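You operate a simulated robot arm through the tools that you are given. There is no shell and no other tool.

You run a simulated robot arm. Do the job below in one go: nothing can be reset, and whatever is moved stays where it is left.

Task
Fit both white shoes on the fitting table: matching insoles, then blue shapers.
Fine: each insole of its shoe's size, flat; leave the third insole and the yellow and green shapers where they lie.

The check looks at the end state, three seconds after you hand in, the way a careful person would. Anything else that was tipped, shoved, dropped, spilled or broken makes it a failure.

Robot
A 7-joint arm with a two-finger parallel gripper, fixed in place. Base frame: the origin is at the foot of the arm, x ahead of it, y to its left, z up; the work surface is at about z = 75. Units: cm, rad, N and s.
Its first joint turns from -2.897 to 2.897 rad. Payload 4.4 kg.
The tool frame sits at the grasp point between the pads (the TCP): z along the fingers, y along the line on which they close. The tips reach 2.3 cm beyond it. Largest opening 9.4 cm; finger width 3.8, thickness 1; the body of the gripper, 5.4 by 9.6 cm, starts 3.9 cm behind the TCP.
Orientation is that of the tool frame in the base frame, as a unit quaternion [x, y, z, w]. With the fingers straight down and closing along the base's y, the tool's x points along the base's -x, its y along +y and its z along -z.

Tools
- The arm moves only by the tool send_rows. Its argument "motion" is a list of rows, each a list of 7 numbers: the shift along the tool's x, y, z in units of 25 mm (1.0 is 25 mm), then the turn, a rotation vector about the tool's x, y, z in units of 6 degrees (1.0 is 6 degrees), then the gripper command, from -1 (fully open) to 1 (shut), values between in proportion. In form: [[dx, dy, dz, ax, ay, az, claw], ...]. A call has 1 to 20 rows; each row shifts and turns the commanded pose from where the row before left it, along the tool's axes as they then stand. A call with a number of a shift or a turn outside -1 to 1 is refused whole. A row lasts 0.2 s, in which the tool goes at most 5 cm and 0.15 rad; a call with a longer step from one row to the next is refused whole, and so is a gripper value outside its range. A pose out of reach is approached as far as the arm can. The call stops where the force on the tool passes 40 N (or 10 N more than at its start, if that is more) or the arm is blocked; 0.2 s more then pass. Each finger travels about 7.2 cm/s and halts on what it meets, pressing with about 42 N; the grip force reading is that of the motor and also rises with nothing between the fingers. The clock runs only during rows and for 0.2 s after the last one: add rows that do not move to give the fingers time. It gives the time, the measured TCP pose, the force on the tool (base axes), the opening and the grip force at its end, in the units of the frame above (readings bear some noise), with the torque about the TCP (base axes, N m) and any sound that the robot's microphone picked up, and new pictures: "show" is both (left out), scene, wrist or none.
- Cameras (640 x 400 px; columns grow to the right, rows downward): "scene" is fixed at [4.84, -50.01, 150.85]; the picture's right is [0.58, -0.82, 0.00], its down [-0.39, -0.27, -0.88] and it looks along [0.72, 0.51, -0.47] (base axes); focal length 344 px, centre (320, 200). "wrist" rides on the gripper at [8.6, 1.6, -7.5] in the tool frame; the picture's right is [-0.18, 0.98, 0.00], its down [-0.58, -0.11, -0.81] and it looks along [-0.79, -0.15, 0.59] (tool axes); focal length 243 px, centre (320, 200). There is no depth. A picture from a camera that has moved, and an enlarged one, comes with that camera's place and axes in the base frame and with its lens.
- close_up(camera, box): a new picture of the part [left, top, right, bottom] of that camera's present view, enlarged. No time passes.
- close_job(): hands the job in; it is judged then, once.

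Places have to be worked out from the pictures, the camera data and where the tool is seen. Open the gripper and draw the arm clear of the work before you hand the job in, unless the task says otherwise.

The tools are called after "Emit:" as a command line: name --pt "numbers of a row" for each row, then --argument value for the rest, lists and objects as JSON in quotes. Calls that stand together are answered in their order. send_rows: Moves the arm, as the interface text tells. Its arguments: {"type":"object","properties":{"motion":{"type":"array","items":{"type":"array","items":{"type":"number"}}},"show":{"type":"string","enum":["both","scene","wrist","none"]}},"required":["motion"]} The other tools are called the same way: close_up (camera, box) takes an enlarged picture of a part of a camera's view; close_job () hands the job in.

At the start:

```text
time_s: 0.0
tcp_pos: [66.09, 30.05, 114.81]
tcp_rot: [0.0, 1.0, 0.0, 0.0]
contact_force: [-0.3, -0.6, -0.9]
torque: [-0.03, -0.05, 0.02]
width: 9.39
grasp_force: 0.0
```

scene: 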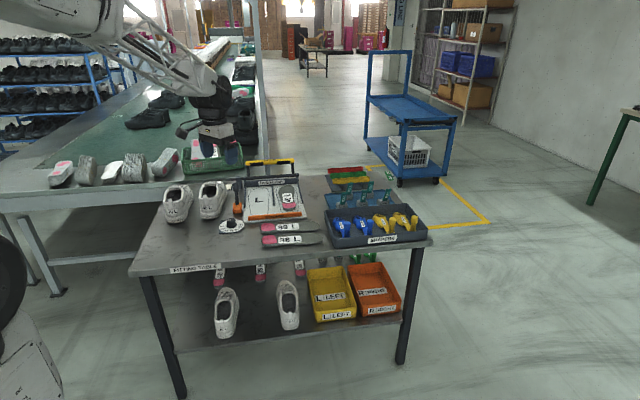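
wrist: 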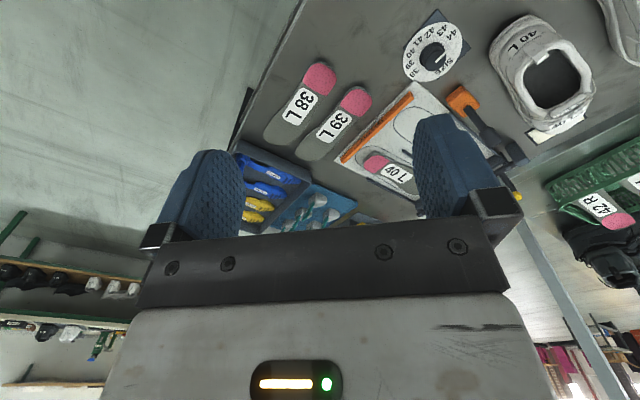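

I start by looking closely at the table in both cameras to identify shoes, insoles and shapers.

Emit:
close_up --camera "scene" --box '[130, 150, 290, 250]'

Emit:
close_up --camera "scene" --box '[230, 150, 440, 281]'

Emit:
close_up --camera "wrist" --box '[220, 0, 640, 250]'

```text
4.00 times, centred on (210, 200) of scene
camera zoom: at [4.84, -50.01, 150.85], right [0.58, -0.82, 0.0], down [-0.39, -0.27, -0.88], along [0.72, 0.51, -0.47], focal length 1375 px, centre (760, 200)
```

zoom: 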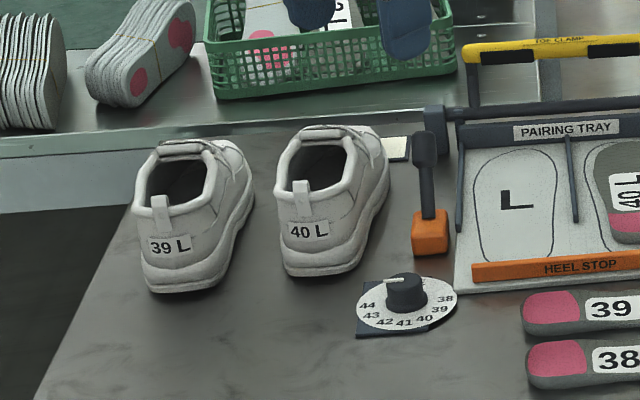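

```text
3.05 times, centred on (335, 216) of scene
camera zoom: at [4.84, -50.01, 150.85], right [0.58, -0.82, 0.0], down [-0.39, -0.27, -0.88], along [0.72, 0.51, -0.47], focal length 1048 px, centre (274, 153)
```

zoom: 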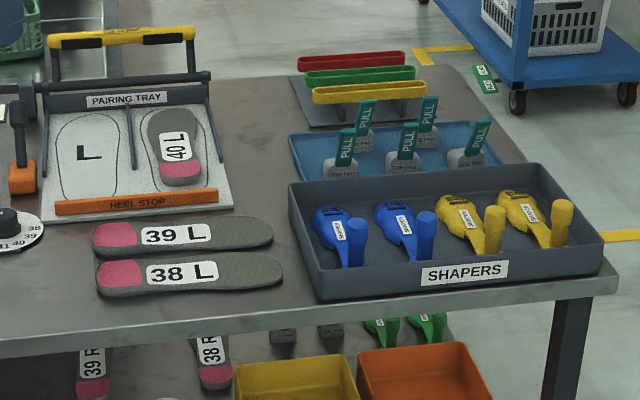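

```text
1.52 times, centred on (430, 125) of wrist
camera zoom: at [57.44, 31.71, 122.43], right [0.18, 0.98, 0.0], down [0.58, -0.11, 0.81], along [0.79, -0.15, -0.59], focal length 370 px, centre (152, 314)
```

zoom: 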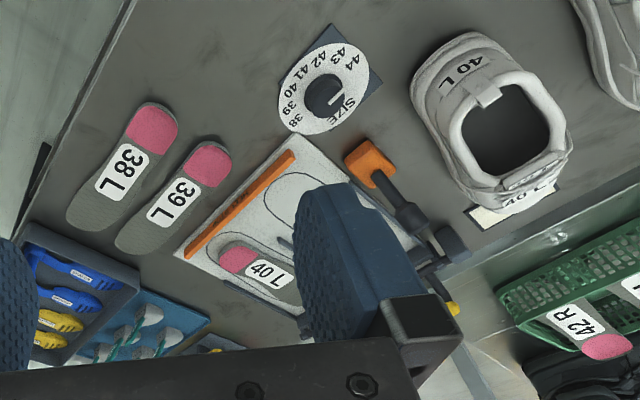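

The two shoes on the table top are 39 L and 40 L (about (69,69) and (79,61) at the heel); the 39 L insole lies near (92,27) and 40 L is in the pairing tray. I move the wrist camera closer to look into the shoes.

Emit:
send_rows --pt "0.16 0.88 0 0 0 0 -1" --pt "0.16 0.88 0 0 0 0 -1" --pt "0.16 0.88 0 0 0 0 -1" --pt "0.16 0.88 0 0 0 0 -1" --pt "0.16 0.88 0 0 0 0 -1" --pt "0.16 0.88 0 0 0 0 -1" --pt "0.16 0.88 0 0 0 0 -1" --pt "0.16 0.88 0 0 0 0 -1" --pt "0.16 0.88 0 0 0 0 -1" --pt "0.16 0.88 0 0 0 0 -1" --pt "0 0 0 0 0 -1 -1" --pt "0 0 0 0 0 -1 -1" --pt "0 0 0 0 0 -1 -1" --pt "0 0 0 0 0 -1 -1" --pt "0 0 0 0 0 -1 -1" --pt "0 0 0 0 0 -1 -1" --pt "0 0 0 0 0 -1 -1" --pt "0 0 0 0 0 0 -1"

```text
time_s: 3.8
tcp_pos: [62.2, 52.07, 114.71]
tcp_rot: [-0.359, 0.933, 0.0, 0.0]
contact_force: [0.0, 0.4, 0.5]
torque: [-0.04, 0.03, -0.01]
width: 9.42
grasp_force: 0.1
camera wrist: at [54.7, 47.47, 122.34], right [-0.52, 0.85, 0.0], down [0.5, 0.31, 0.81], along [0.69, 0.42, -0.59], focal length 243 px, centre (320, 200)
```

scene: 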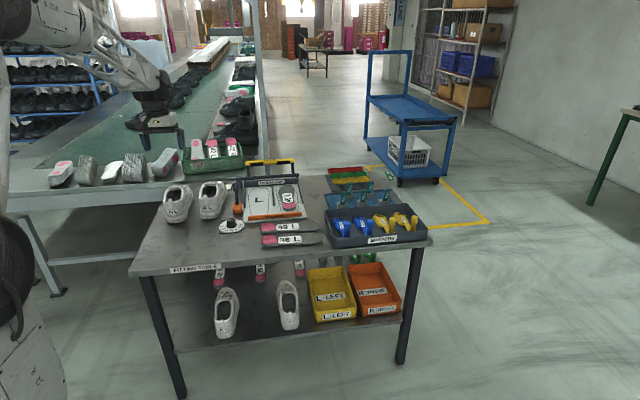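
wrist: 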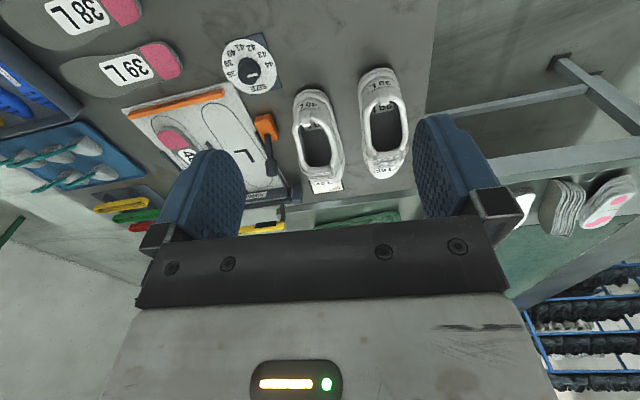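

The picture shows both shoes' openings; I take enlarged views of them and the tray.

Emit:
close_up --camera "wrist" --box '[240, 40, 432, 220]'

Emit:
close_up --camera "wrist" --box '[0, 0, 290, 240]'

```text
2.22 times, centred on (336, 130) of wrist
camera zoom: at [54.7, 47.47, 122.34], right [-0.52, 0.85, 0.0], down [0.5, 0.31, 0.81], along [0.69, 0.42, -0.59], focal length 539 px, centre (284, 356)
```

zoom: 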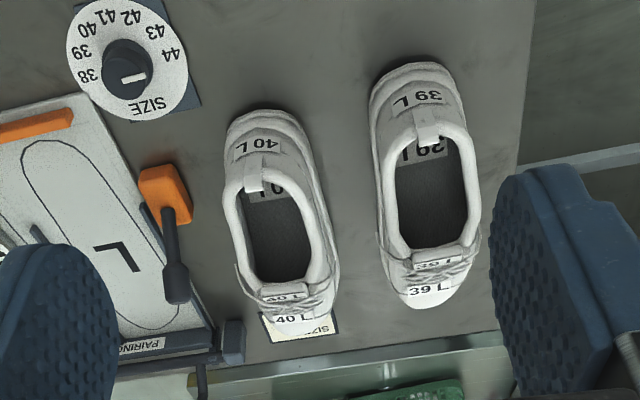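

```text
1.67 times, centred on (145, 120) of wrist
camera zoom: at [54.7, 47.47, 122.34], right [-0.52, 0.85, 0.0], down [0.5, 0.31, 0.81], along [0.69, 0.42, -0.59], focal length 404 px, centre (612, 333)
```

zoom: 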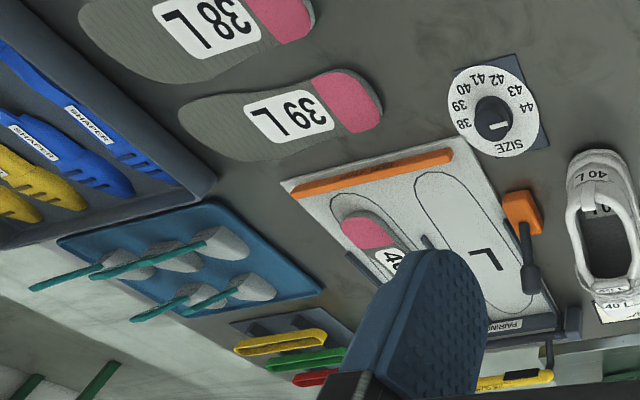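

I judge the shoes to point radially away from the base (39 heel ≈(69,69), 40 heel ≈(79.4,60.5)). Next I move over toward the insoles and the shaper tray for a closer look.

Emit:
send_rows --pt "0 0 0 0 0 1 -1" --pt "0 0 0 0 0 1 -1" --pt "0 0 0 0 0 1 -1" --pt "0 0 0 0 0 1 -1" --pt "0 0 0 0 0 1 -1" --pt "-0.13 -1 0.23 0 0 0 -1" --pt "-0.13 -1 0.23 0 0 0 -1" --pt "-0.13 -1 0.23 0 0 0 -1" --pt "-0.13 -1 0.23 0 0 0 -1" --pt "-0.13 -1 0.23 0 0 0 -1" --pt "-0.13 -1 0.23 0 0 0 -1" --pt "-0.13 -1 0.23 0 0 0 -1" --pt "-0.13 -1 0.23 0 0 0 -1" --pt "-0.13 -1 0.23 0 0 0 -1" --pt "-0.13 -1 0.23 0 0 0 -1" --pt "-0.13 -1 0.23 0 0 0 -1" --pt "-0.13 -1 0.23 0 0 0 -1" --pt "-0.13 -1 0.23 0 0 0 -1" --pt "-0.13 -1 0.23 0 0 0 -1" --pt "-0.13 -1 0.23 0 0 0 -1" --show "wrist"

Emit:
close_up --camera "wrist" --box '[140, 0, 460, 200]'

```text
time_s: 8.0
tcp_pos: [74.64, 16.39, 106.0]
tcp_rot: [-0.105, 0.994, -0.001, -0.001]
contact_force: [0.1, 0.7, -0.3]
torque: [-0.03, 0.03, 0.0]
width: 9.42
grasp_force: 0.1
camera wrist: at [65.77, 16.18, 113.54], right [-0.02, 1.0, 0.0], down [0.59, 0.01, 0.81], along [0.81, 0.02, -0.59], focal length 243 px, centre (320, 200)
```

wrist: 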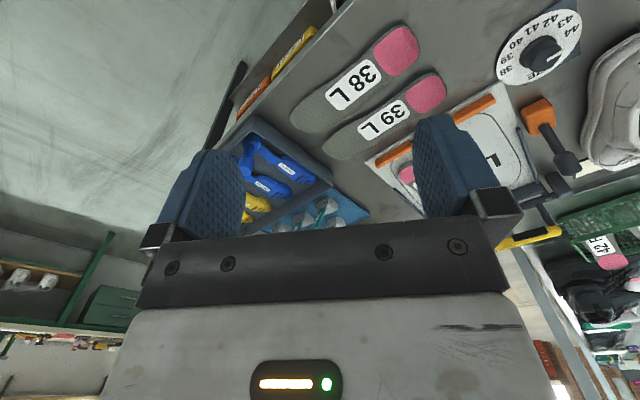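

```text
2.00 times, centred on (300, 100) of wrist
camera zoom: at [65.77, 16.18, 113.54], right [-0.02, 1.0, 0.0], down [0.59, 0.01, 0.81], along [0.81, 0.02, -0.59], focal length 485 px, centre (360, 400)
```

zoom: 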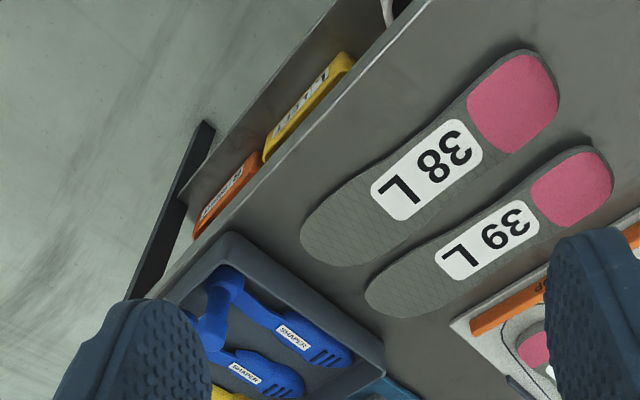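

I zoom in more on the 39 L insole heel and the blue shapers for precise geometry.

Emit:
close_up --camera "wrist" --box '[310, 10, 470, 170]'

Emit:
close_up --camera "scene" --box '[318, 195, 430, 265]'

Emit:
close_up --camera "scene" --box '[235, 175, 345, 250]'

```text
2.50 times, centred on (390, 90) of wrist
camera zoom: at [65.77, 16.18, 113.54], right [-0.02, 1.0, 0.0], down [0.59, 0.01, 0.81], along [0.81, 0.02, -0.59], focal length 606 px, centre (145, 475)
```

zoom: 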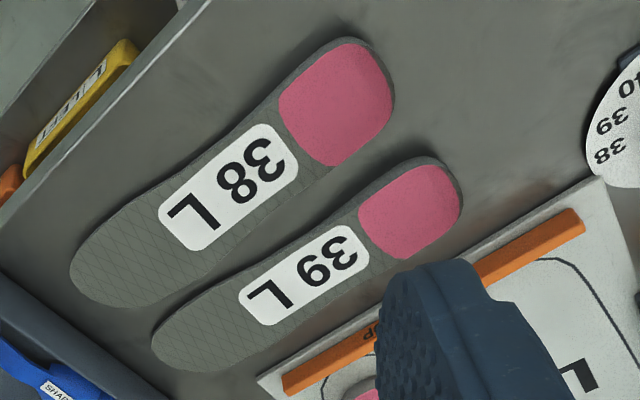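

```text
5.71 times, centred on (374, 230) of scene
camera zoom: at [4.84, -50.01, 150.85], right [0.58, -0.82, 0.0], down [-0.39, -0.27, -0.88], along [0.72, 0.51, -0.47], focal length 1965 px, centre (11, 29)
```

zoom: 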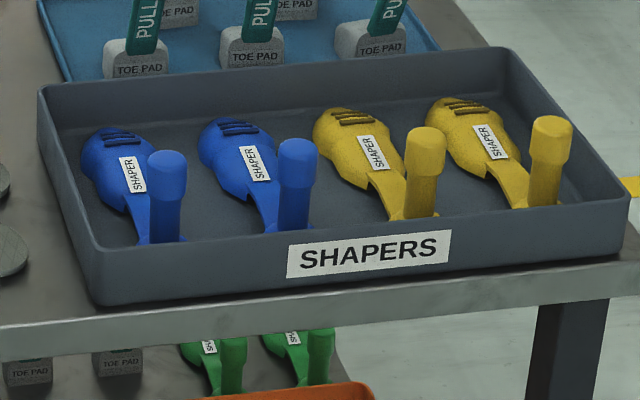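

```text
5.33 times, centred on (290, 212) of scene
camera zoom: at [4.84, -50.01, 150.85], right [0.58, -0.82, 0.0], down [-0.39, -0.27, -0.88], along [0.72, 0.51, -0.47], focal length 1834 px, centre (480, 133)
```

zoom: 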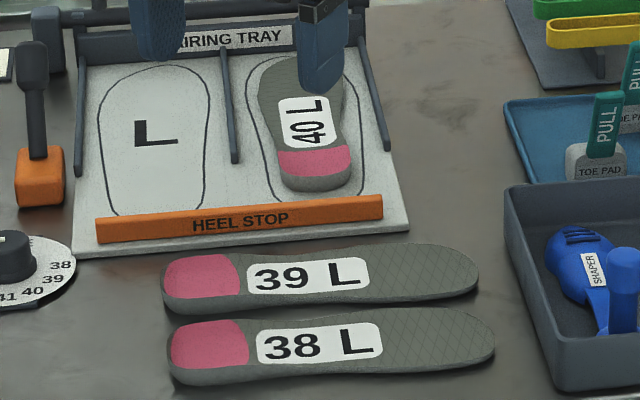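

The insoles lie flat with ~2 cm between 38 L and 39 L. I want the wrist camera on the toe side (looking straight down at a forward‑leaning grasp), so I check at height whether the wrist can turn about 180° this way.

Emit:
send_rows --pt "0 0 0 0 0 -1 -1" --pt "0 0 0 0 0 -1 -1" --pt "0 0 0 0 0 -1 -1" --pt "0 0 0 0 0 -1 -1" --pt "0 0 0 0 0 -1 -1" --pt "0 0 0 0 0 -1 -1" --pt "0 0 0 0 0 -1 -1" --pt "0 0 0 0 0 -1 -1" --pt "0 0 0 0 0 -1 -1" --pt "0 0 0 0 0 -1 -1" --pt "0 0 0 0 0 -1 -1" --pt "0 0 0 0 0 -1 -1" --pt "0 0 0 0 0 -1 -1" --pt "0 0 0 0 0 -1 -1" --pt "0 0 0 0 0 -1 -1" --pt "0 0 0 0 0 -1 -1" --pt "0 0 0 0 0 -1 -1" --pt "0 0 0 0 0 -1 -1" --pt "0 0 0 0 0 -1 -1" --pt "0 0 0 0 0 -1 -1" --show "wrist"

Emit:
send_rows --pt "0 0 0 0 0 -1 -1" --pt "0 0 0 0 0 -1 -1" --pt "0 0 0 0 0 -1 -1" --pt "0 0 0 0 0 -1 -1" --pt "0 0 0 0 0 -1 -1" --pt "0 0 0 0 0 -1 -1" --pt "0 0 0 0 0 -1 -1" --pt "0 0 0 0 0 -1 -1" --pt "0 0 0 0 0 -1 -1" --pt "0 0 0 0 0 -1 -1" --show "both"

```text
time_s: 12.2
tcp_pos: [74.66, 16.38, 106.36]
tcp_rot: [0.913, -0.407, 0.0, 0.0]
contact_force: [-0.1, -0.1, 0.6]
torque: [-0.01, -0.03, 0.01]
width: 9.39
grasp_force: 0.0
camera wrist: at [79.2, 8.82, 113.76], right [-0.85, -0.52, 0.0], down [-0.31, 0.5, 0.81], along [-0.42, 0.69, -0.59], focal length 243 px, centre (320, 200)
```

wrist: 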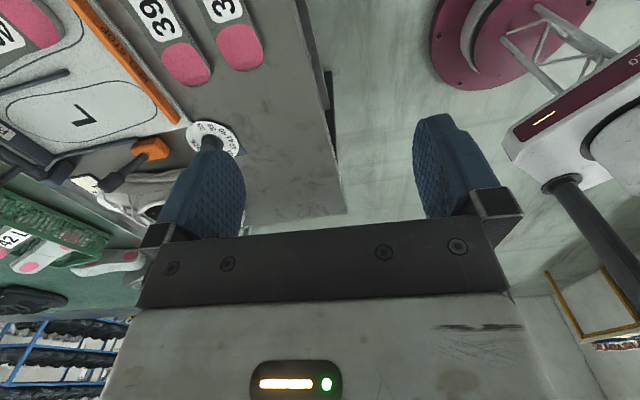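

```text
time_s: 14.4
tcp_pos: [74.44, 17.57, 106.45]
tcp_rot: [0.998, 0.058, -0.002, 0.009]
contact_force: [-0.6, 0.1, -3.0]
torque: [-0.02, -0.04, -0.02]
width: 9.4
grasp_force: 0.1
out of reach, approached as far as the arm can: row 9, 10
camera wrist: at [83.16, 17.04, 114.0], right [-0.07, -1.0, 0.02], down [-0.59, 0.06, 0.81], along [-0.81, 0.05, -0.59], focal length 243 px, centre (320, 200)
```

scene: 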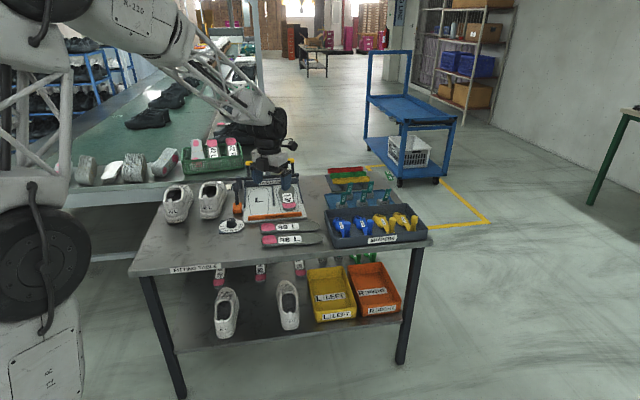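
wrist: 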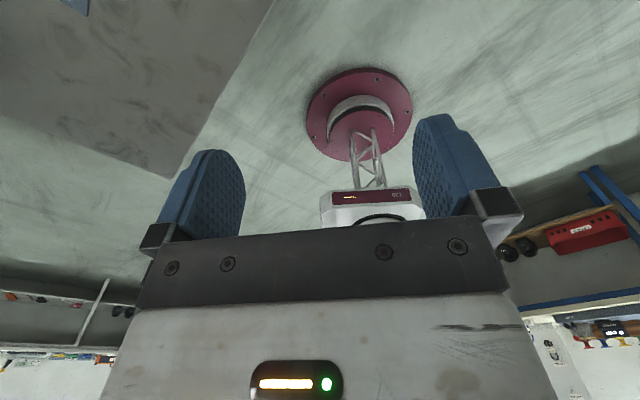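

The wrist's turn limit is about ±166° from neutral, so I'll keep the camera on the base side. I turn back, then test how far out the tool reaches over the shoe.

Emit:
send_rows --pt "0 0 0 0 0 1 -1" --pt "0 0 0 0 0 1 -1" --pt "0 0 0 0 0 1 -1" --pt "0 0 0 0 0 1 -1" --pt "0 0 0 0 0 1 -1" --pt "0 0 0 0 0 1 -1" --pt "0 0 0 0 0 1 -1" --pt "0 0 0 0 0 1 -1" --pt "0 0 0 0 0 1 -1" --pt "0 0 0 0 0 1 -1" --pt "0 0 0 0 0 1 -1" --pt "0 0 0 0 0 1 -1" --pt "0 0 0 0 0 1 -1" --pt "0 0 0 0 0 1 -1" --pt "0 0 0 0 0 1 -1" --pt "0 0 0 0 0 1 -1" --pt "0 0 0 0 0 1 -1" --pt "0 0 0 0 0 1 -1" --pt "0 0 0 0 0 1 -1" --pt "0 0 0 0 0 1 -1" --show "none"

Emit:
send_rows --pt "0 0 0 0 0 1 -1" --pt "0 0 0 0 0 1 -1" --pt "0 0 0 0 0 1 -1" --pt "0 0 0 0 0 1 -1" --show "none"

```text
time_s: 18.6
tcp_pos: [74.6, 17.56, 107.03]
tcp_rot: [-0.547, 0.837, -0.008, -0.002]
contact_force: [-1.1, 0.1, 0.3]
torque: [-0.01, -0.02, -0.01]
width: 9.39
grasp_force: 0.1
```

```text
time_s: 19.6
tcp_pos: [74.44, 17.63, 107.1]
tcp_rot: [-0.362, 0.932, -0.008, 0.0]
contact_force: [0.3, -0.2, 0.5]
torque: [-0.01, 0.01, 0.0]
width: 9.38
grasp_force: 0.0
```

Yaw is back to ≈42°. I move over the 39 shoe's heel at z≈95 with the tool down to test reach at radius ~100.

Emit:
send_rows --pt "-0.733 0.924 0.267 0 0 0 -1" --pt "-0.733 0.924 0.267 0 0 0 -1" --pt "-0.733 0.924 0.267 0 0 0 -1" --pt "-0.733 0.924 0.267 0 0 0 -1" --pt "-0.733 0.924 0.267 0 0 0 -1" --pt "-0.733 0.924 0.267 0 0 0 -1" --pt "-0.733 0.924 0.267 0 0 0 -1" --pt "-0.733 0.924 0.267 0 0 0 -1" --pt "-0.733 0.924 0.267 0 0 0 -1" --pt "-0.733 0.924 0.267 0 0 0 -1" --pt "-0.733 0.924 0.267 0 0 0 -1" --pt "-0.733 0.924 0.267 0 0 0 -1" --pt "-0.733 0.924 0.267 0 0 0 -1" --pt "-0.733 0.924 0.267 0 0 0 -1" --pt "-0.733 0.924 0.267 0 0 0 -1" --pt "-0.733 0.924 0.267 0 0 0 -1" --pt "-0.733 0.924 0.267 0 0 0 -1" --pt "-0.733 0.924 0.267 0 0 0 -1" --show "both"

```text
time_s: 23.4
tcp_pos: [70.62, 69.97, 94.47]
tcp_rot: [-0.363, 0.932, -0.008, -0.001]
contact_force: [-0.3, 0.7, -0.4]
torque: [-0.05, 0.02, -0.01]
width: 9.38
grasp_force: 0.1
camera wrist: at [63.11, 65.43, 102.0], right [-0.53, 0.85, -0.02], down [0.5, 0.33, 0.8], along [0.69, 0.42, -0.6], focal length 243 px, centre (320, 200)
```

scene: 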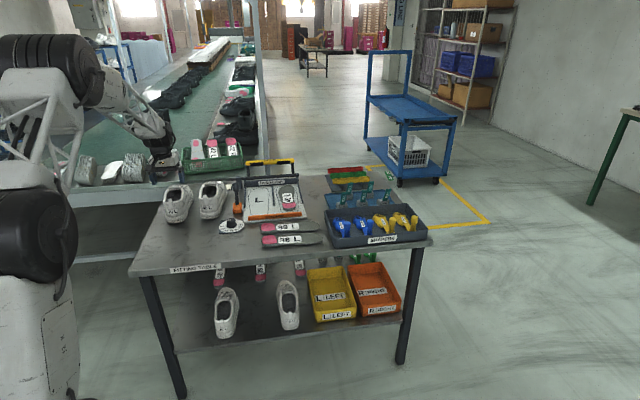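
wrist: 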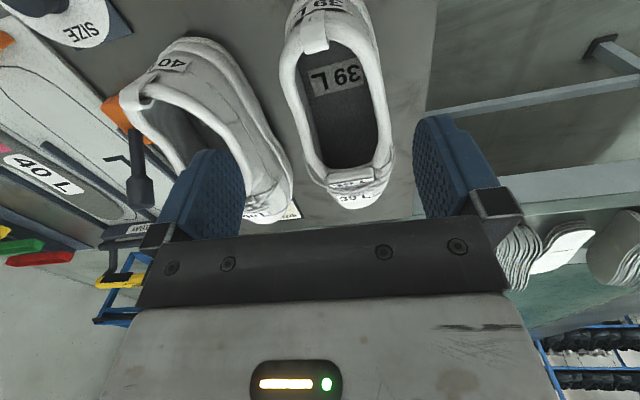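

Radius ~99.4 is reachable with the tool down. I probe a few cm further outward, still well above the shoes.

Emit:
send_rows --pt "-0.8 0 0 0 0 0 -1" --pt "-0.8 0 0 0 0 0 -1" --pt "-0.8 0 0 0 0 0 -1" --show "none"

Emit:
send_rows --pt "0 0 0 0 -1 0 -1" --pt "0 0 0 0 -1 0 -1" --pt "0 0 0 0 -1 0 -1" --pt "0 0 0 0 -1 0 -1" --show "wrist"

```text
time_s: 24.2
tcp_pos: [75.05, 74.16, 94.22]
tcp_rot: [-0.363, 0.932, -0.009, -0.001]
contact_force: [0.1, -0.6, 0.9]
torque: [0.01, -0.01, 0.01]
width: 9.41
grasp_force: 0.0
```

```text
time_s: 25.2
tcp_pos: [75.13, 74.17, 94.09]
tcp_rot: [-0.356, 0.912, 0.068, 0.193]
contact_force: [0.7, -0.2, -0.5]
torque: [0.05, -0.01, 0.02]
width: 9.38
grasp_force: 0.1
camera wrist: at [65.87, 68.13, 97.49], right [-0.54, 0.84, 0.06], down [0.22, 0.07, 0.97], along [0.81, 0.54, -0.22], focal length 243 px, centre (320, 200)
```

wrist: 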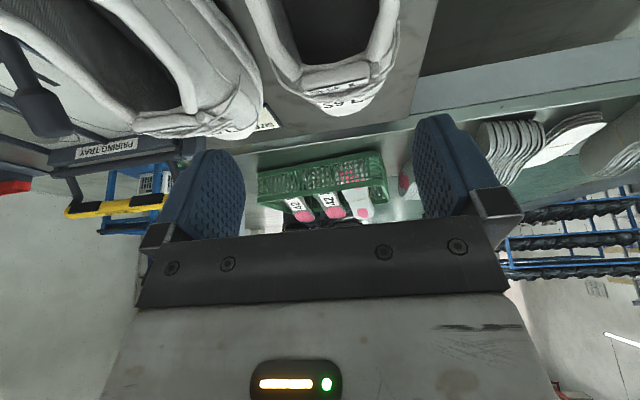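

Reach extends past 105 cm at this height, also tilted. Now I untilt and turn the tool so its closing line lies across the 39 L insole (its axis points at about −51°).

Emit:
send_rows --pt "0 0 0 0 1 0 -1" --pt "0 0 0 0 1 0 -1" --pt "0 0 0 0 1 0 -1" --pt "0 0 0 0 1 0 -1" --pt "0 0 -0.15 0 0 0.973 -1" --pt "0 0 -0.15 0 0 0.973 -1" --pt "0 0 -0.15 0 0 0.973 -1" --pt "0 0 -0.15 0 0 0.973 -1" --pt "0 0 -0.15 0 0 0.973 -1" --pt "0 0 -0.15 0 0 0.973 -1" --pt "0 0 -0.15 0 0 0.973 -1" --pt "0 0 -0.15 0 0 0.973 -1" --pt "0 0 -0.15 0 0 0.973 -1" --pt "0 0 -0.15 0 0 0.973 -1" --pt "0 0 -0.15 0 0 0.973 -1" --pt "0 0 -0.15 0 0 0.973 -1" --pt "0 0 -0.15 0 0 0.973 -1" --pt "0 0 -0.15 0 0 0.973 -1" --pt "0 0 -0.15 0 0 0.973 -1" --pt "0 0 -0.15 0 0 0.973 -1" --show "none"

```text
time_s: 29.4
tcp_pos: [75.1, 74.52, 100.14]
tcp_rot: [0.431, 0.903, -0.007, 0.005]
contact_force: [0.6, 0.6, 0.2]
torque: [0.02, 0.0, 0.01]
width: 9.37
grasp_force: 0.1
```

Yaw is now −51°. I translate to above the heel of the 39 L insole.

Emit:
send_rows --pt "-0.93 -0.42 0.125 0 0 0 -1" --pt "-0.93 -0.42 0.125 0 0 0 -1" --pt "-0.93 -0.42 0.125 0 0 0 -1" --pt "-0.93 -0.42 0.125 0 0 0 -1" --pt "-0.93 -0.42 0.125 0 0 0 -1" --pt "-0.93 -0.42 0.125 0 0 0 -1" --pt "-0.93 -0.42 0.125 0 0 0 -1" --pt "-0.93 -0.42 0.125 0 0 0 -1" --pt "-0.93 -0.42 0.125 0 0 0 -1" --pt "-0.93 -0.42 0.125 0 0 0 -1" --pt "-0.93 -0.42 0.125 0 0 0 -1" --pt "-0.93 -0.42 0.125 0 0 0 -1" --pt "-0.93 -0.42 0.125 0 0 0 -1" --pt "-0.93 -0.42 0.125 0 0 0 -1" --pt "-0.93 -0.42 0.125 0 0 0 -1" --pt "-0.93 -0.42 0.125 0 0 0 -1" --show "both"

Emit:
close_up --camera "wrist" --box '[160, 0, 480, 200]'

```text
time_s: 32.8
tcp_pos: [85.29, 34.98, 95.93]
tcp_rot: [0.43, 0.903, -0.007, 0.006]
contact_force: [-0.2, -0.6, 0.9]
torque: [0.03, 0.02, 0.02]
width: 9.42
grasp_force: 0.1
camera wrist: at [81.1, 42.76, 103.34], right [0.88, 0.48, 0.0], down [0.28, -0.51, 0.82], along [0.39, -0.72, -0.58], focal length 243 px, centre (320, 200)
```

scene: 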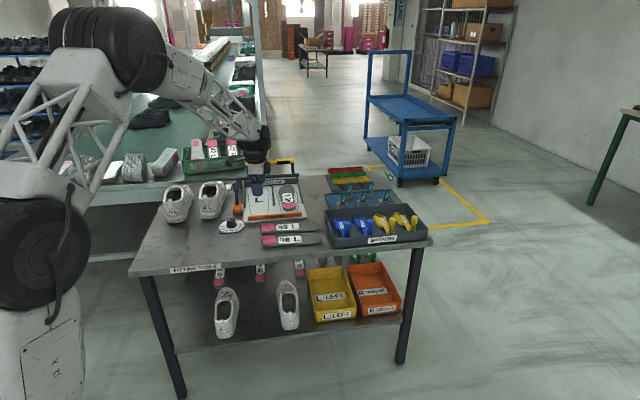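
wrist: 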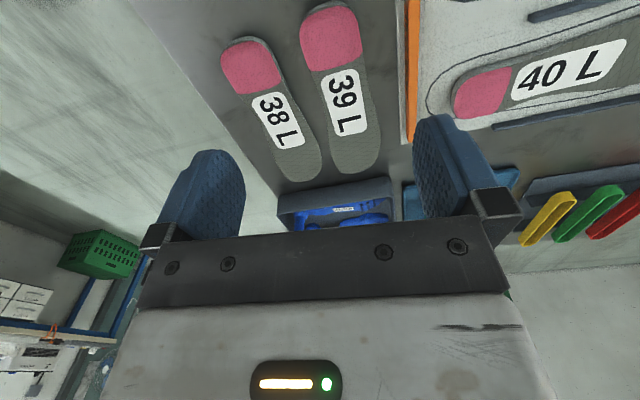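

```text
2.00 times, centred on (320, 100) of wrist
camera zoom: at [81.1, 42.76, 103.34], right [0.88, 0.48, 0.0], down [0.28, -0.51, 0.82], along [0.39, -0.72, -0.58], focal length 485 px, centre (320, 400)
```

zoom: 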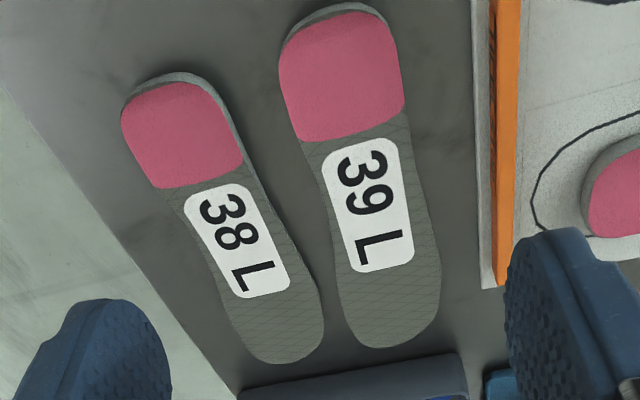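

I locate the 39 L heel: centre ≈(87.3,33.55), 6.3 cm wide, with ~3 cm of free gap to 38 L. I tilt the fingers 22° toward the toe, set the opening to 8 cm and descend to a check height.

Emit:
send_rows --pt "0 0 0 0 -0.917 0 -0.702" --pt "0 0 0 0 -0.917 0 -0.702" --pt "0 0 0 0 -0.917 0 -0.702" --pt "0 0 0 0 -0.917 0 -0.702" --pt "0.151 0.0325 0.69 0 0 0 -0.702" --pt "0.151 0.0325 0.69 0 0 0 -0.702" --pt "0.151 0.0325 0.69 0 0 0 -0.702" --pt "0.151 0.0325 0.69 0 0 0 -0.702" --pt "0.151 0.0325 0.69 0 0 0 -0.702" --pt "0.151 0.0325 0.69 0 0 0 -0.702" --pt "0.151 0.0325 0.69 0 0 0 -0.702" --pt "0.151 0.0325 0.69 0 0 0 -0.702" --pt "0 0 0 0 0 0 -0.702" --show "both"

Emit:
close_up --camera "scene" --box '[210, 150, 350, 250]'

```text
time_s: 35.6
tcp_pos: [87.62, 33.45, 82.09]
tcp_rot: [0.42, 0.885, -0.088, 0.177]
contact_force: [-0.5, 0.2, -0.8]
torque: [0.01, 0.01, 0.03]
width: 7.97
grasp_force: 0.0
camera wrist: at [82.03, 42.86, 85.64], right [0.87, 0.49, 0.07], down [0.06, -0.24, 0.97], along [0.49, -0.84, -0.24], focal length 243 px, centre (320, 200)
```

scene: 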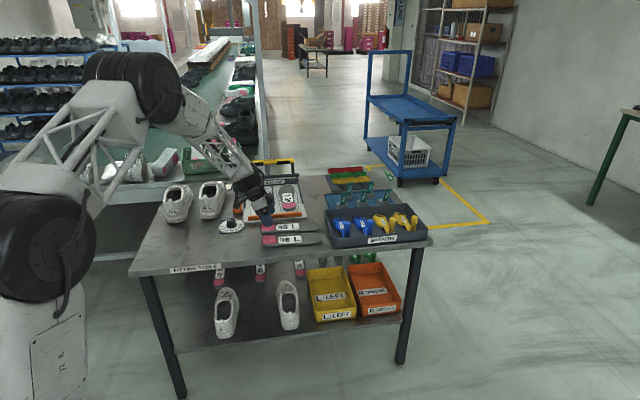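
wrist: 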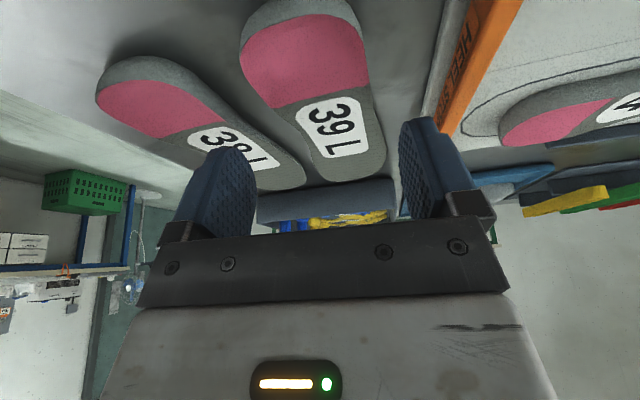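

```text
4.00 times, centred on (280, 200) of scene
camera zoom: at [4.84, -50.01, 150.85], right [0.58, -0.82, 0.0], down [-0.39, -0.27, -0.88], along [0.72, 0.51, -0.47], focal length 1375 px, centre (480, 200)
```

zoom: 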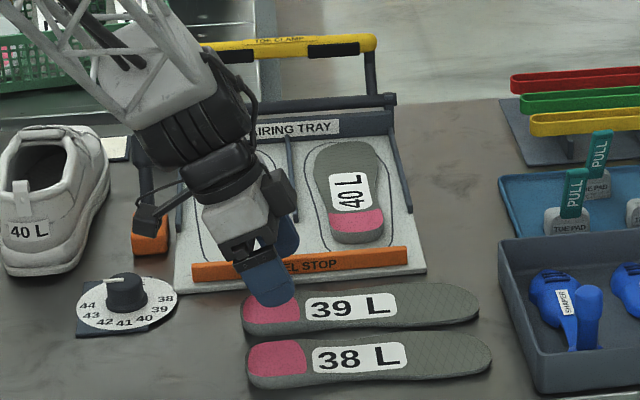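

The fingers straddle the heel with the centre within ~0.3 cm. I descend to z≈78.15 (tips just above the table) and close.

Emit:
send_rows --pt "0.153 -0.02 0.363 0 0 0 -0.702" --pt "0.153 -0.02 0.363 0 0 0 -0.702" --pt "0.153 -0.02 0.363 0 0 0 -0.702" --pt "0.153 -0.02 0.363 0 0 0 -0.702" --pt "0 0 0 0 0 0 -0.702" --show "wrist"

Emit:
close_up --camera "scene" --box '[210, 175, 330, 250]'

```text
time_s: 36.8
tcp_pos: [87.45, 33.03, 78.08]
tcp_rot: [0.42, 0.885, -0.088, 0.178]
contact_force: [0.1, 0.7, -0.9]
torque: [0.01, -0.01, -0.03]
width: 8.01
grasp_force: 0.1
camera wrist: at [81.86, 42.53, 81.63], right [0.87, 0.49, 0.07], down [0.06, -0.24, 0.97], along [0.49, -0.84, -0.24], focal length 243 px, centre (320, 200)
```

wrist: 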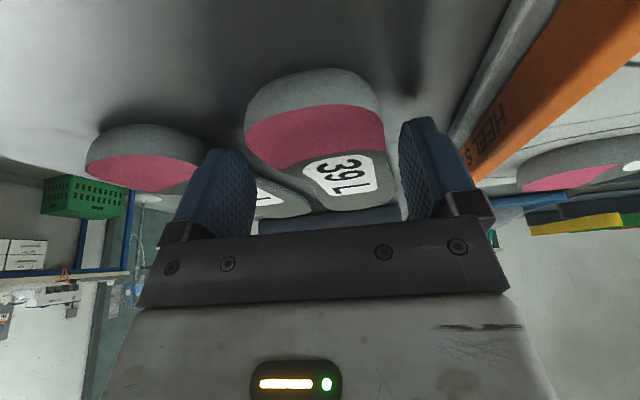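

```text
5.33 times, centred on (270, 212) of scene
camera zoom: at [4.84, -50.01, 150.85], right [0.58, -0.82, 0.0], down [-0.39, -0.27, -0.88], along [0.72, 0.51, -0.47], focal length 1834 px, centre (587, 133)
```

zoom: 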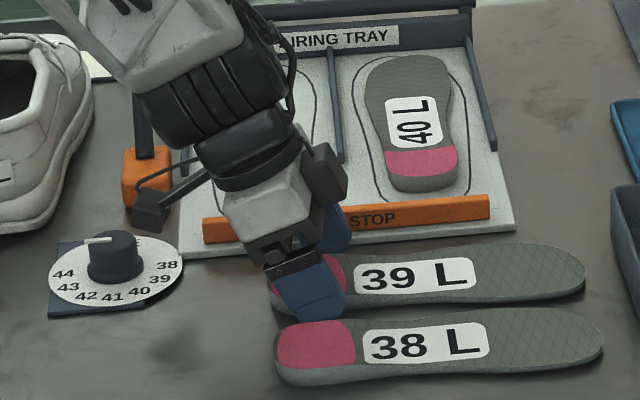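

Fingers sit either side of the heel with no contact. I close on it, then lift slightly.

Emit:
send_rows --pt "0 0 0 0 0 0 -0.4" --pt "0 0 0 0 0 0 0" --pt "0 0 0 0 0 0 0.5" --pt "0 0 0 0 0 0 1" --pt "0 0 0 0 0 0 1" --show "wrist"

```text
time_s: 38.0
tcp_pos: [87.47, 33.13, 77.93]
tcp_rot: [0.42, 0.886, -0.088, 0.178]
contact_force: [-0.4, -0.3, 1.0]
torque: [-0.02, 0.03, 0.02]
width: 5.79
grasp_force: 41.8
camera wrist: at [81.86, 42.53, 81.63], right [0.87, 0.49, 0.07], down [0.06, -0.24, 0.97], along [0.49, -0.84, -0.24], focal length 243 px, centre (320, 200)
```

wrist: 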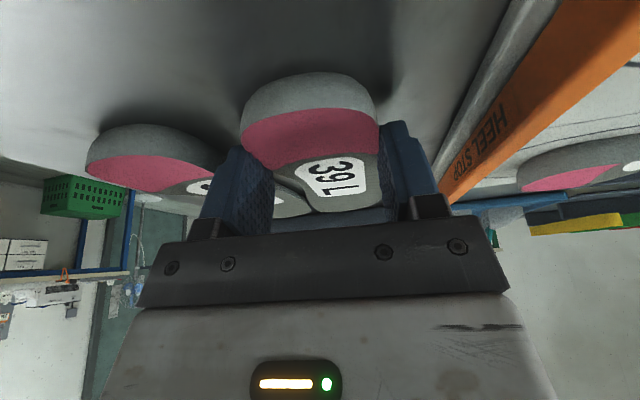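

Gripped at 5.79 cm wide. I lift straight up 5 cm and look.

Emit:
send_rows --pt "-0.078 0 -0.184 0 0 0 1" --pt "-0.155 0 -0.369 0 0 0 1" --pt "-0.155 0 -0.369 0 0 0 1" --pt "-0.155 0 -0.369 0 0 0 1" --pt "-0.155 0 -0.369 0 0 0 1" --pt "-0.078 0 -0.184 0 0 0 1" --show "both"

Emit:
close_up --camera "scene" --box '[210, 150, 350, 250]'

```text
time_s: 39.4
tcp_pos: [87.4, 33.31, 83.17]
tcp_rot: [0.421, 0.885, -0.088, 0.176]
contact_force: [0.3, -0.1, 0.2]
torque: [0.0, 0.01, -0.02]
width: 0.0
grasp_force: 41.8
camera wrist: at [81.83, 42.63, 86.68], right [0.87, 0.49, 0.06], down [0.06, -0.24, 0.97], along [0.49, -0.84, -0.24], focal length 243 px, centre (320, 200)
```

scene: 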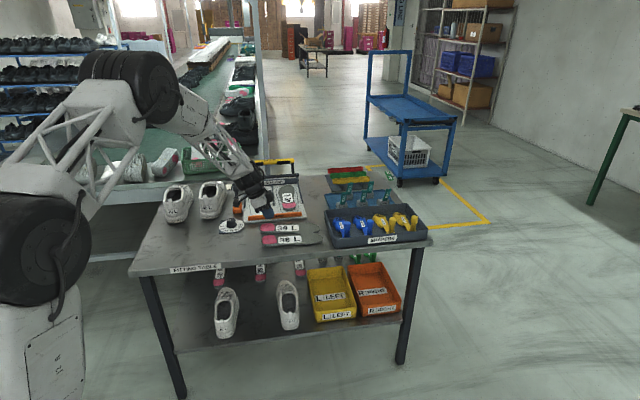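
wrist: 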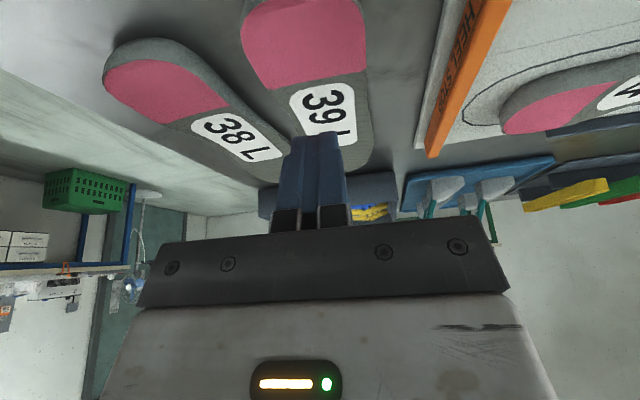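

```text
4.00 times, centred on (280, 200) of scene
camera zoom: at [4.84, -50.01, 150.85], right [0.58, -0.82, 0.0], down [-0.39, -0.27, -0.88], along [0.72, 0.51, -0.47], focal length 1375 px, centre (480, 200)
```

zoom: 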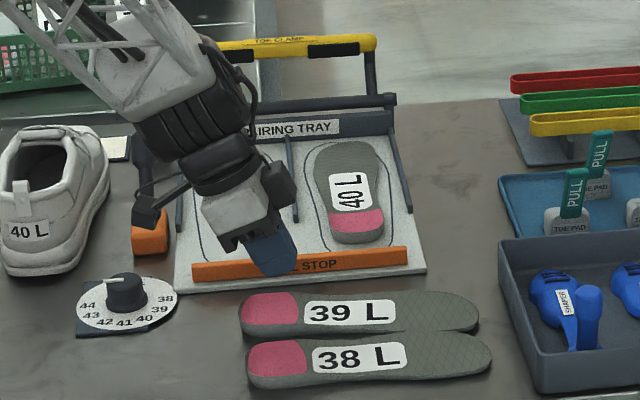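

The insole slipped out (fingers shut empty): the rounded tips caught only its upper edge. I look at the finger tips and the insole's present pose.

Emit:
close_up --camera "wrist" --box '[220, 100, 420, 240]'

Emit:
close_up --camera "scene" --box '[240, 205, 340, 260]'

```text
2.86 times, centred on (320, 170) of wrist
camera zoom: at [81.83, 42.63, 86.68], right [0.87, 0.49, 0.06], down [0.06, -0.24, 0.97], along [0.49, -0.84, -0.24], focal length 693 px, centre (320, 286)
```

zoom: 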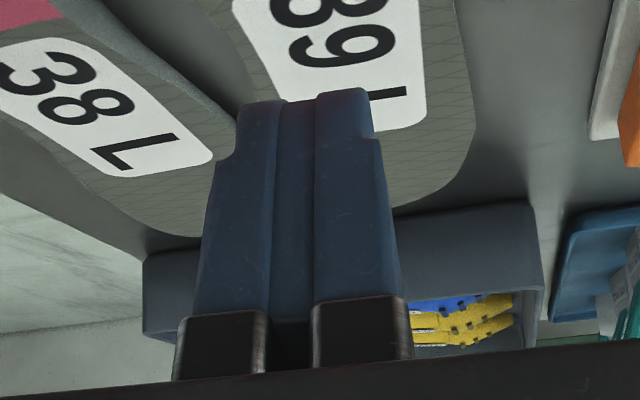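

```text
6.40 times, centred on (290, 232) of scene
camera zoom: at [4.84, -50.01, 150.85], right [0.58, -0.82, 0.0], down [-0.39, -0.27, -0.88], along [0.72, 0.51, -0.47], focal length 2200 px, centre (512, -8)
```

zoom: 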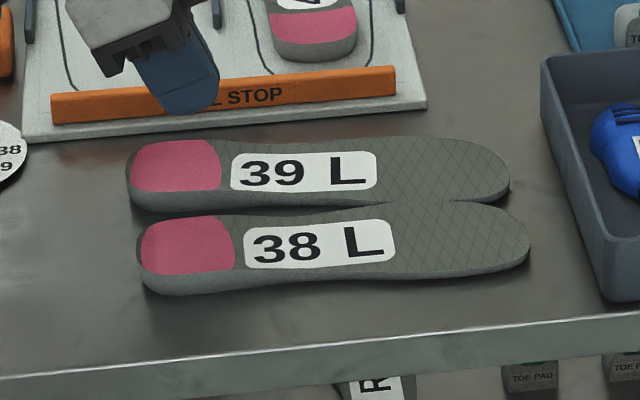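

The insole didn't shift noticeably. I reopen to 8 cm at height and go down lower this time, to z≈77.55, checking for table contact.

Emit:
send_rows --pt "0 0 0 0 0 0 -0.702" --pt "0 0 0 0 0 0 -0.702" --pt "0 0 0 0 0 0 -0.702" --pt "0 0 0 0 0 0 -0.702" --pt "0.174 0 0.413 0 0 0 -0.702" --pt "0.174 0 0.413 0 0 0 -0.702" --pt "0.174 0 0.413 0 0 0 -0.702" --pt "0.174 0 0.413 0 0 0 -0.702" --pt "0.087 0 0.206 0 0 0 -0.702" --pt "0.087 0 0.206 0 0 0 -0.702" --pt "0 0 0 0 0 0 -0.702" --show "wrist"

Emit:
close_up --camera "scene" --box '[240, 195, 340, 257]'

```text
time_s: 42.0
tcp_pos: [87.6, 33.13, 77.87]
tcp_rot: [0.421, 0.885, -0.086, 0.18]
contact_force: [-4.2, -2.6, 7.2]
torque: [0.17, -0.07, 0.0]
width: 7.75
grasp_force: 0.0
stopped in row 11: the force on the tool passed its limit at 41 N (the readings are from after the stop); the commanded pose is now the measured one
camera wrist: at [81.9, 42.78, 81.42], right [0.87, 0.49, 0.07], down [0.06, -0.24, 0.97], along [0.49, -0.84, -0.24], focal length 243 px, centre (320, 200)
```

wrist: 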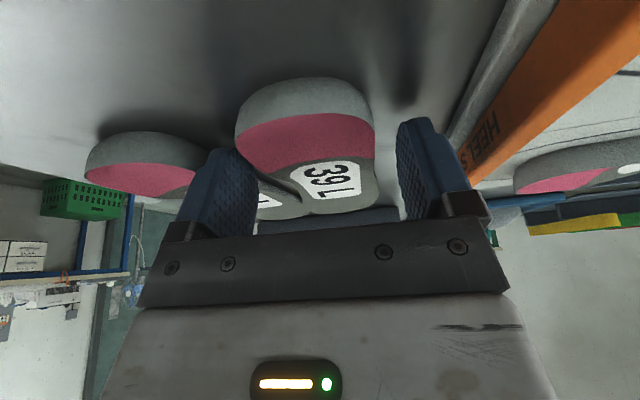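

```text
6.40 times, centred on (290, 226) of scene
camera zoom: at [4.84, -50.01, 150.85], right [0.58, -0.82, 0.0], down [-0.39, -0.27, -0.88], along [0.72, 0.51, -0.47], focal length 2200 px, centre (512, 34)
```

zoom: 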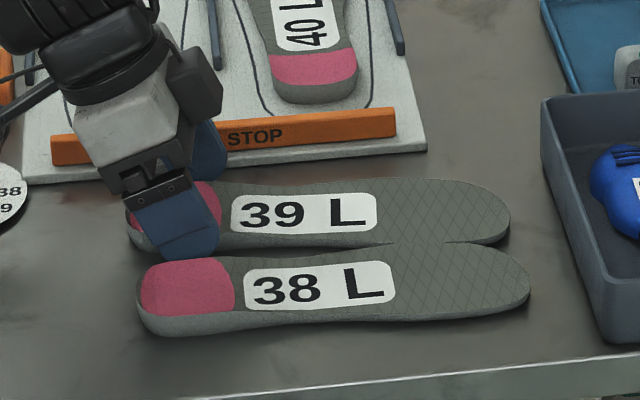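

The tips touched the table at z≈77.87 (so they were already at table level; the earlier grip sat on the heel's rounding). I back up, straighten the tool, turn it 7° to match the insole's local sides and re-measure.

Emit:
send_rows --pt "-0.136 0 -0.32 0 0 0 -0.702" --pt "-0.271 0 -0.645 0 0 0 -0.702" --pt "-0.271 0 -0.645 0 0 0 -0.702" --pt "-0.271 0 -0.645 0 0 0 -0.702" --pt "-0.271 0 -0.645 0 0 0 -0.702" --pt "-0.271 0 -0.645 0 0 0 -0.702" --pt "-0.271 0 -0.645 0 0 0 -0.702" --pt "-0.271 0 -0.645 0 0 0 -0.702" --pt "-0.271 0 -0.645 0 0 0 -0.702" --pt "0 0 0 0 0.95 0 -0.702" --pt "0 0 0 0 0.95 0 -0.702" --pt "0 0 0 0 0.95 0 -0.702" --pt "0 0 0 0 0.95 0 -0.702" --pt "0 0 0 0 0 -0.583 -0.702" --pt "0 0 0 0 0 -0.583 -0.702" --pt "0 0 0 0 0 0 -0.702" --show "wrist"

Emit:
close_up --camera "wrist" --box '[200, 0, 440, 150]'

```text
time_s: 45.4
tcp_pos: [87.37, 33.46, 92.53]
tcp_rot: [0.374, 0.928, -0.001, 0.0]
contact_force: [0.3, 0.6, 0.4]
torque: [0.0, 0.0, -0.03]
width: 8.04
grasp_force: 0.1
camera wrist: at [82.33, 40.6, 100.2], right [0.81, 0.58, 0.0], down [0.34, -0.48, 0.81], along [0.47, -0.66, -0.59], focal length 243 px, centre (320, 200)
```

wrist: 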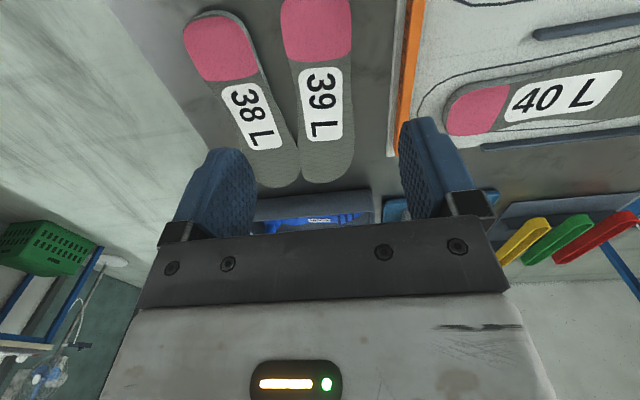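

```text
2.67 times, centred on (320, 75) of wrist
camera zoom: at [82.33, 40.6, 100.2], right [0.81, 0.58, 0.0], down [0.34, -0.48, 0.81], along [0.47, -0.66, -0.59], focal length 647 px, centre (320, 533)
```

zoom: 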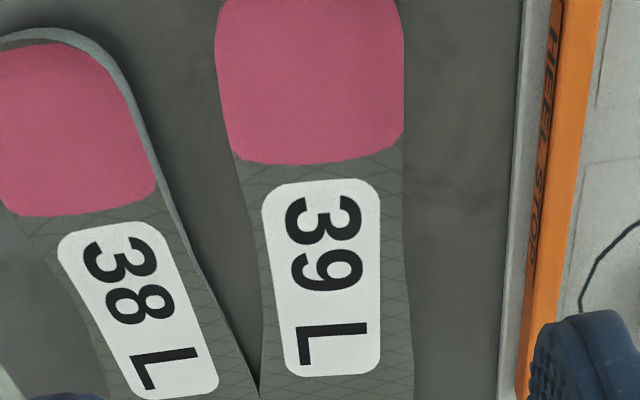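

The forefeet of 38 L and 39 L look nearly touching now; I zoom there to check the gap.

Emit:
close_up --camera "wrist" --box '[240, 90, 380, 200]'

Emit:
close_up --camera "scene" --box '[240, 210, 340, 255]'

```text
3.64 times, centred on (310, 145) of wrist
camera zoom: at [82.33, 40.6, 100.2], right [0.81, 0.58, 0.0], down [0.34, -0.48, 0.81], along [0.47, -0.66, -0.59], focal length 882 px, centre (356, 400)
```

zoom: 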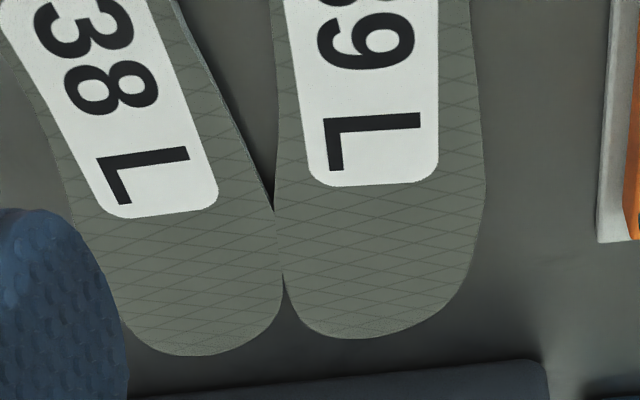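

```text
6.40 times, centred on (290, 232) of scene
camera zoom: at [4.84, -50.01, 150.85], right [0.58, -0.82, 0.0], down [-0.39, -0.27, -0.88], along [0.72, 0.51, -0.47], focal length 2200 px, centre (512, -8)
```

zoom: 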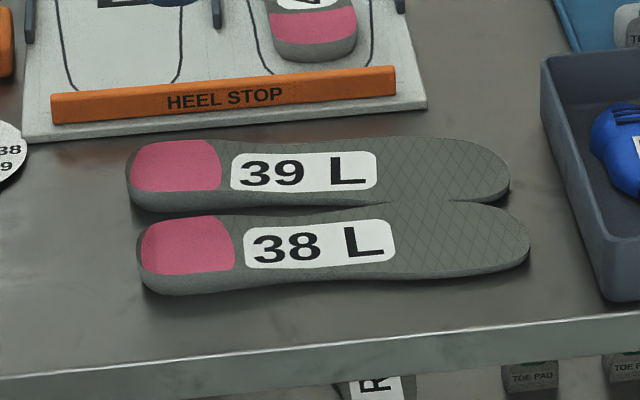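

39 L now rests against 38 L at the forefoot (38 L itself hasn't moved). Its local axis is −47°, grip centre ≈(88.5,31.9), width 5.9. I turn 3°, tilt only 12° and descend part way for a check.

Emit:
send_rows --pt "0 0 0 0 0 0.52 -0.617" --pt "0 0 0 0 -1 0 -0.617" --pt "0 0 0 0 -1 0 -0.617" --pt "0.0592 -0.012 0.7375 0 0 0 -0.617" --pt "0.0592 -0.012 0.7375 0 0 0 -0.617" --pt "0.0592 -0.012 0.7375 0 0 0 -0.617" --pt "0.0592 -0.012 0.7375 0 0 0 -0.617" --pt "0.0592 -0.012 0.7375 0 0 0 -0.617" --pt "0.0592 -0.012 0.7375 0 0 0 -0.617" --pt "0 0 0 0 0 0 -0.617" --show "wrist"

Emit:
close_up --camera "wrist" --box '[160, 0, 480, 220]'

```text
time_s: 47.6
tcp_pos: [88.42, 32.04, 81.75]
tcp_rot: [0.396, 0.912, -0.043, 0.097]
contact_force: [-0.7, -0.2, 0.8]
torque: [-0.02, -0.03, 0.01]
width: 7.6
grasp_force: 0.0
camera wrist: at [82.61, 40.53, 87.24], right [0.84, 0.54, 0.04], down [0.19, -0.37, 0.91], along [0.5, -0.76, -0.41], focal length 243 px, centre (320, 200)
```

wrist: 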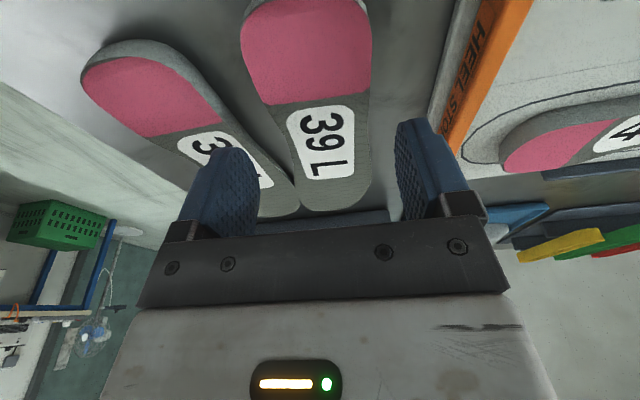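

```text
1.82 times, centred on (320, 110) of wrist
camera zoom: at [82.61, 40.53, 87.24], right [0.84, 0.54, 0.04], down [0.19, -0.37, 0.91], along [0.5, -0.76, -0.41], focal length 441 px, centre (320, 364)
```

zoom: 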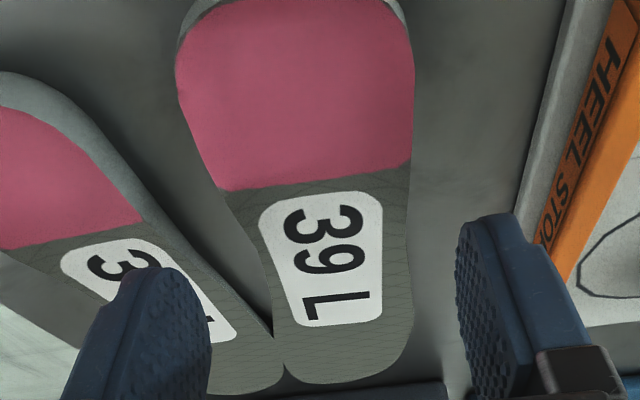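

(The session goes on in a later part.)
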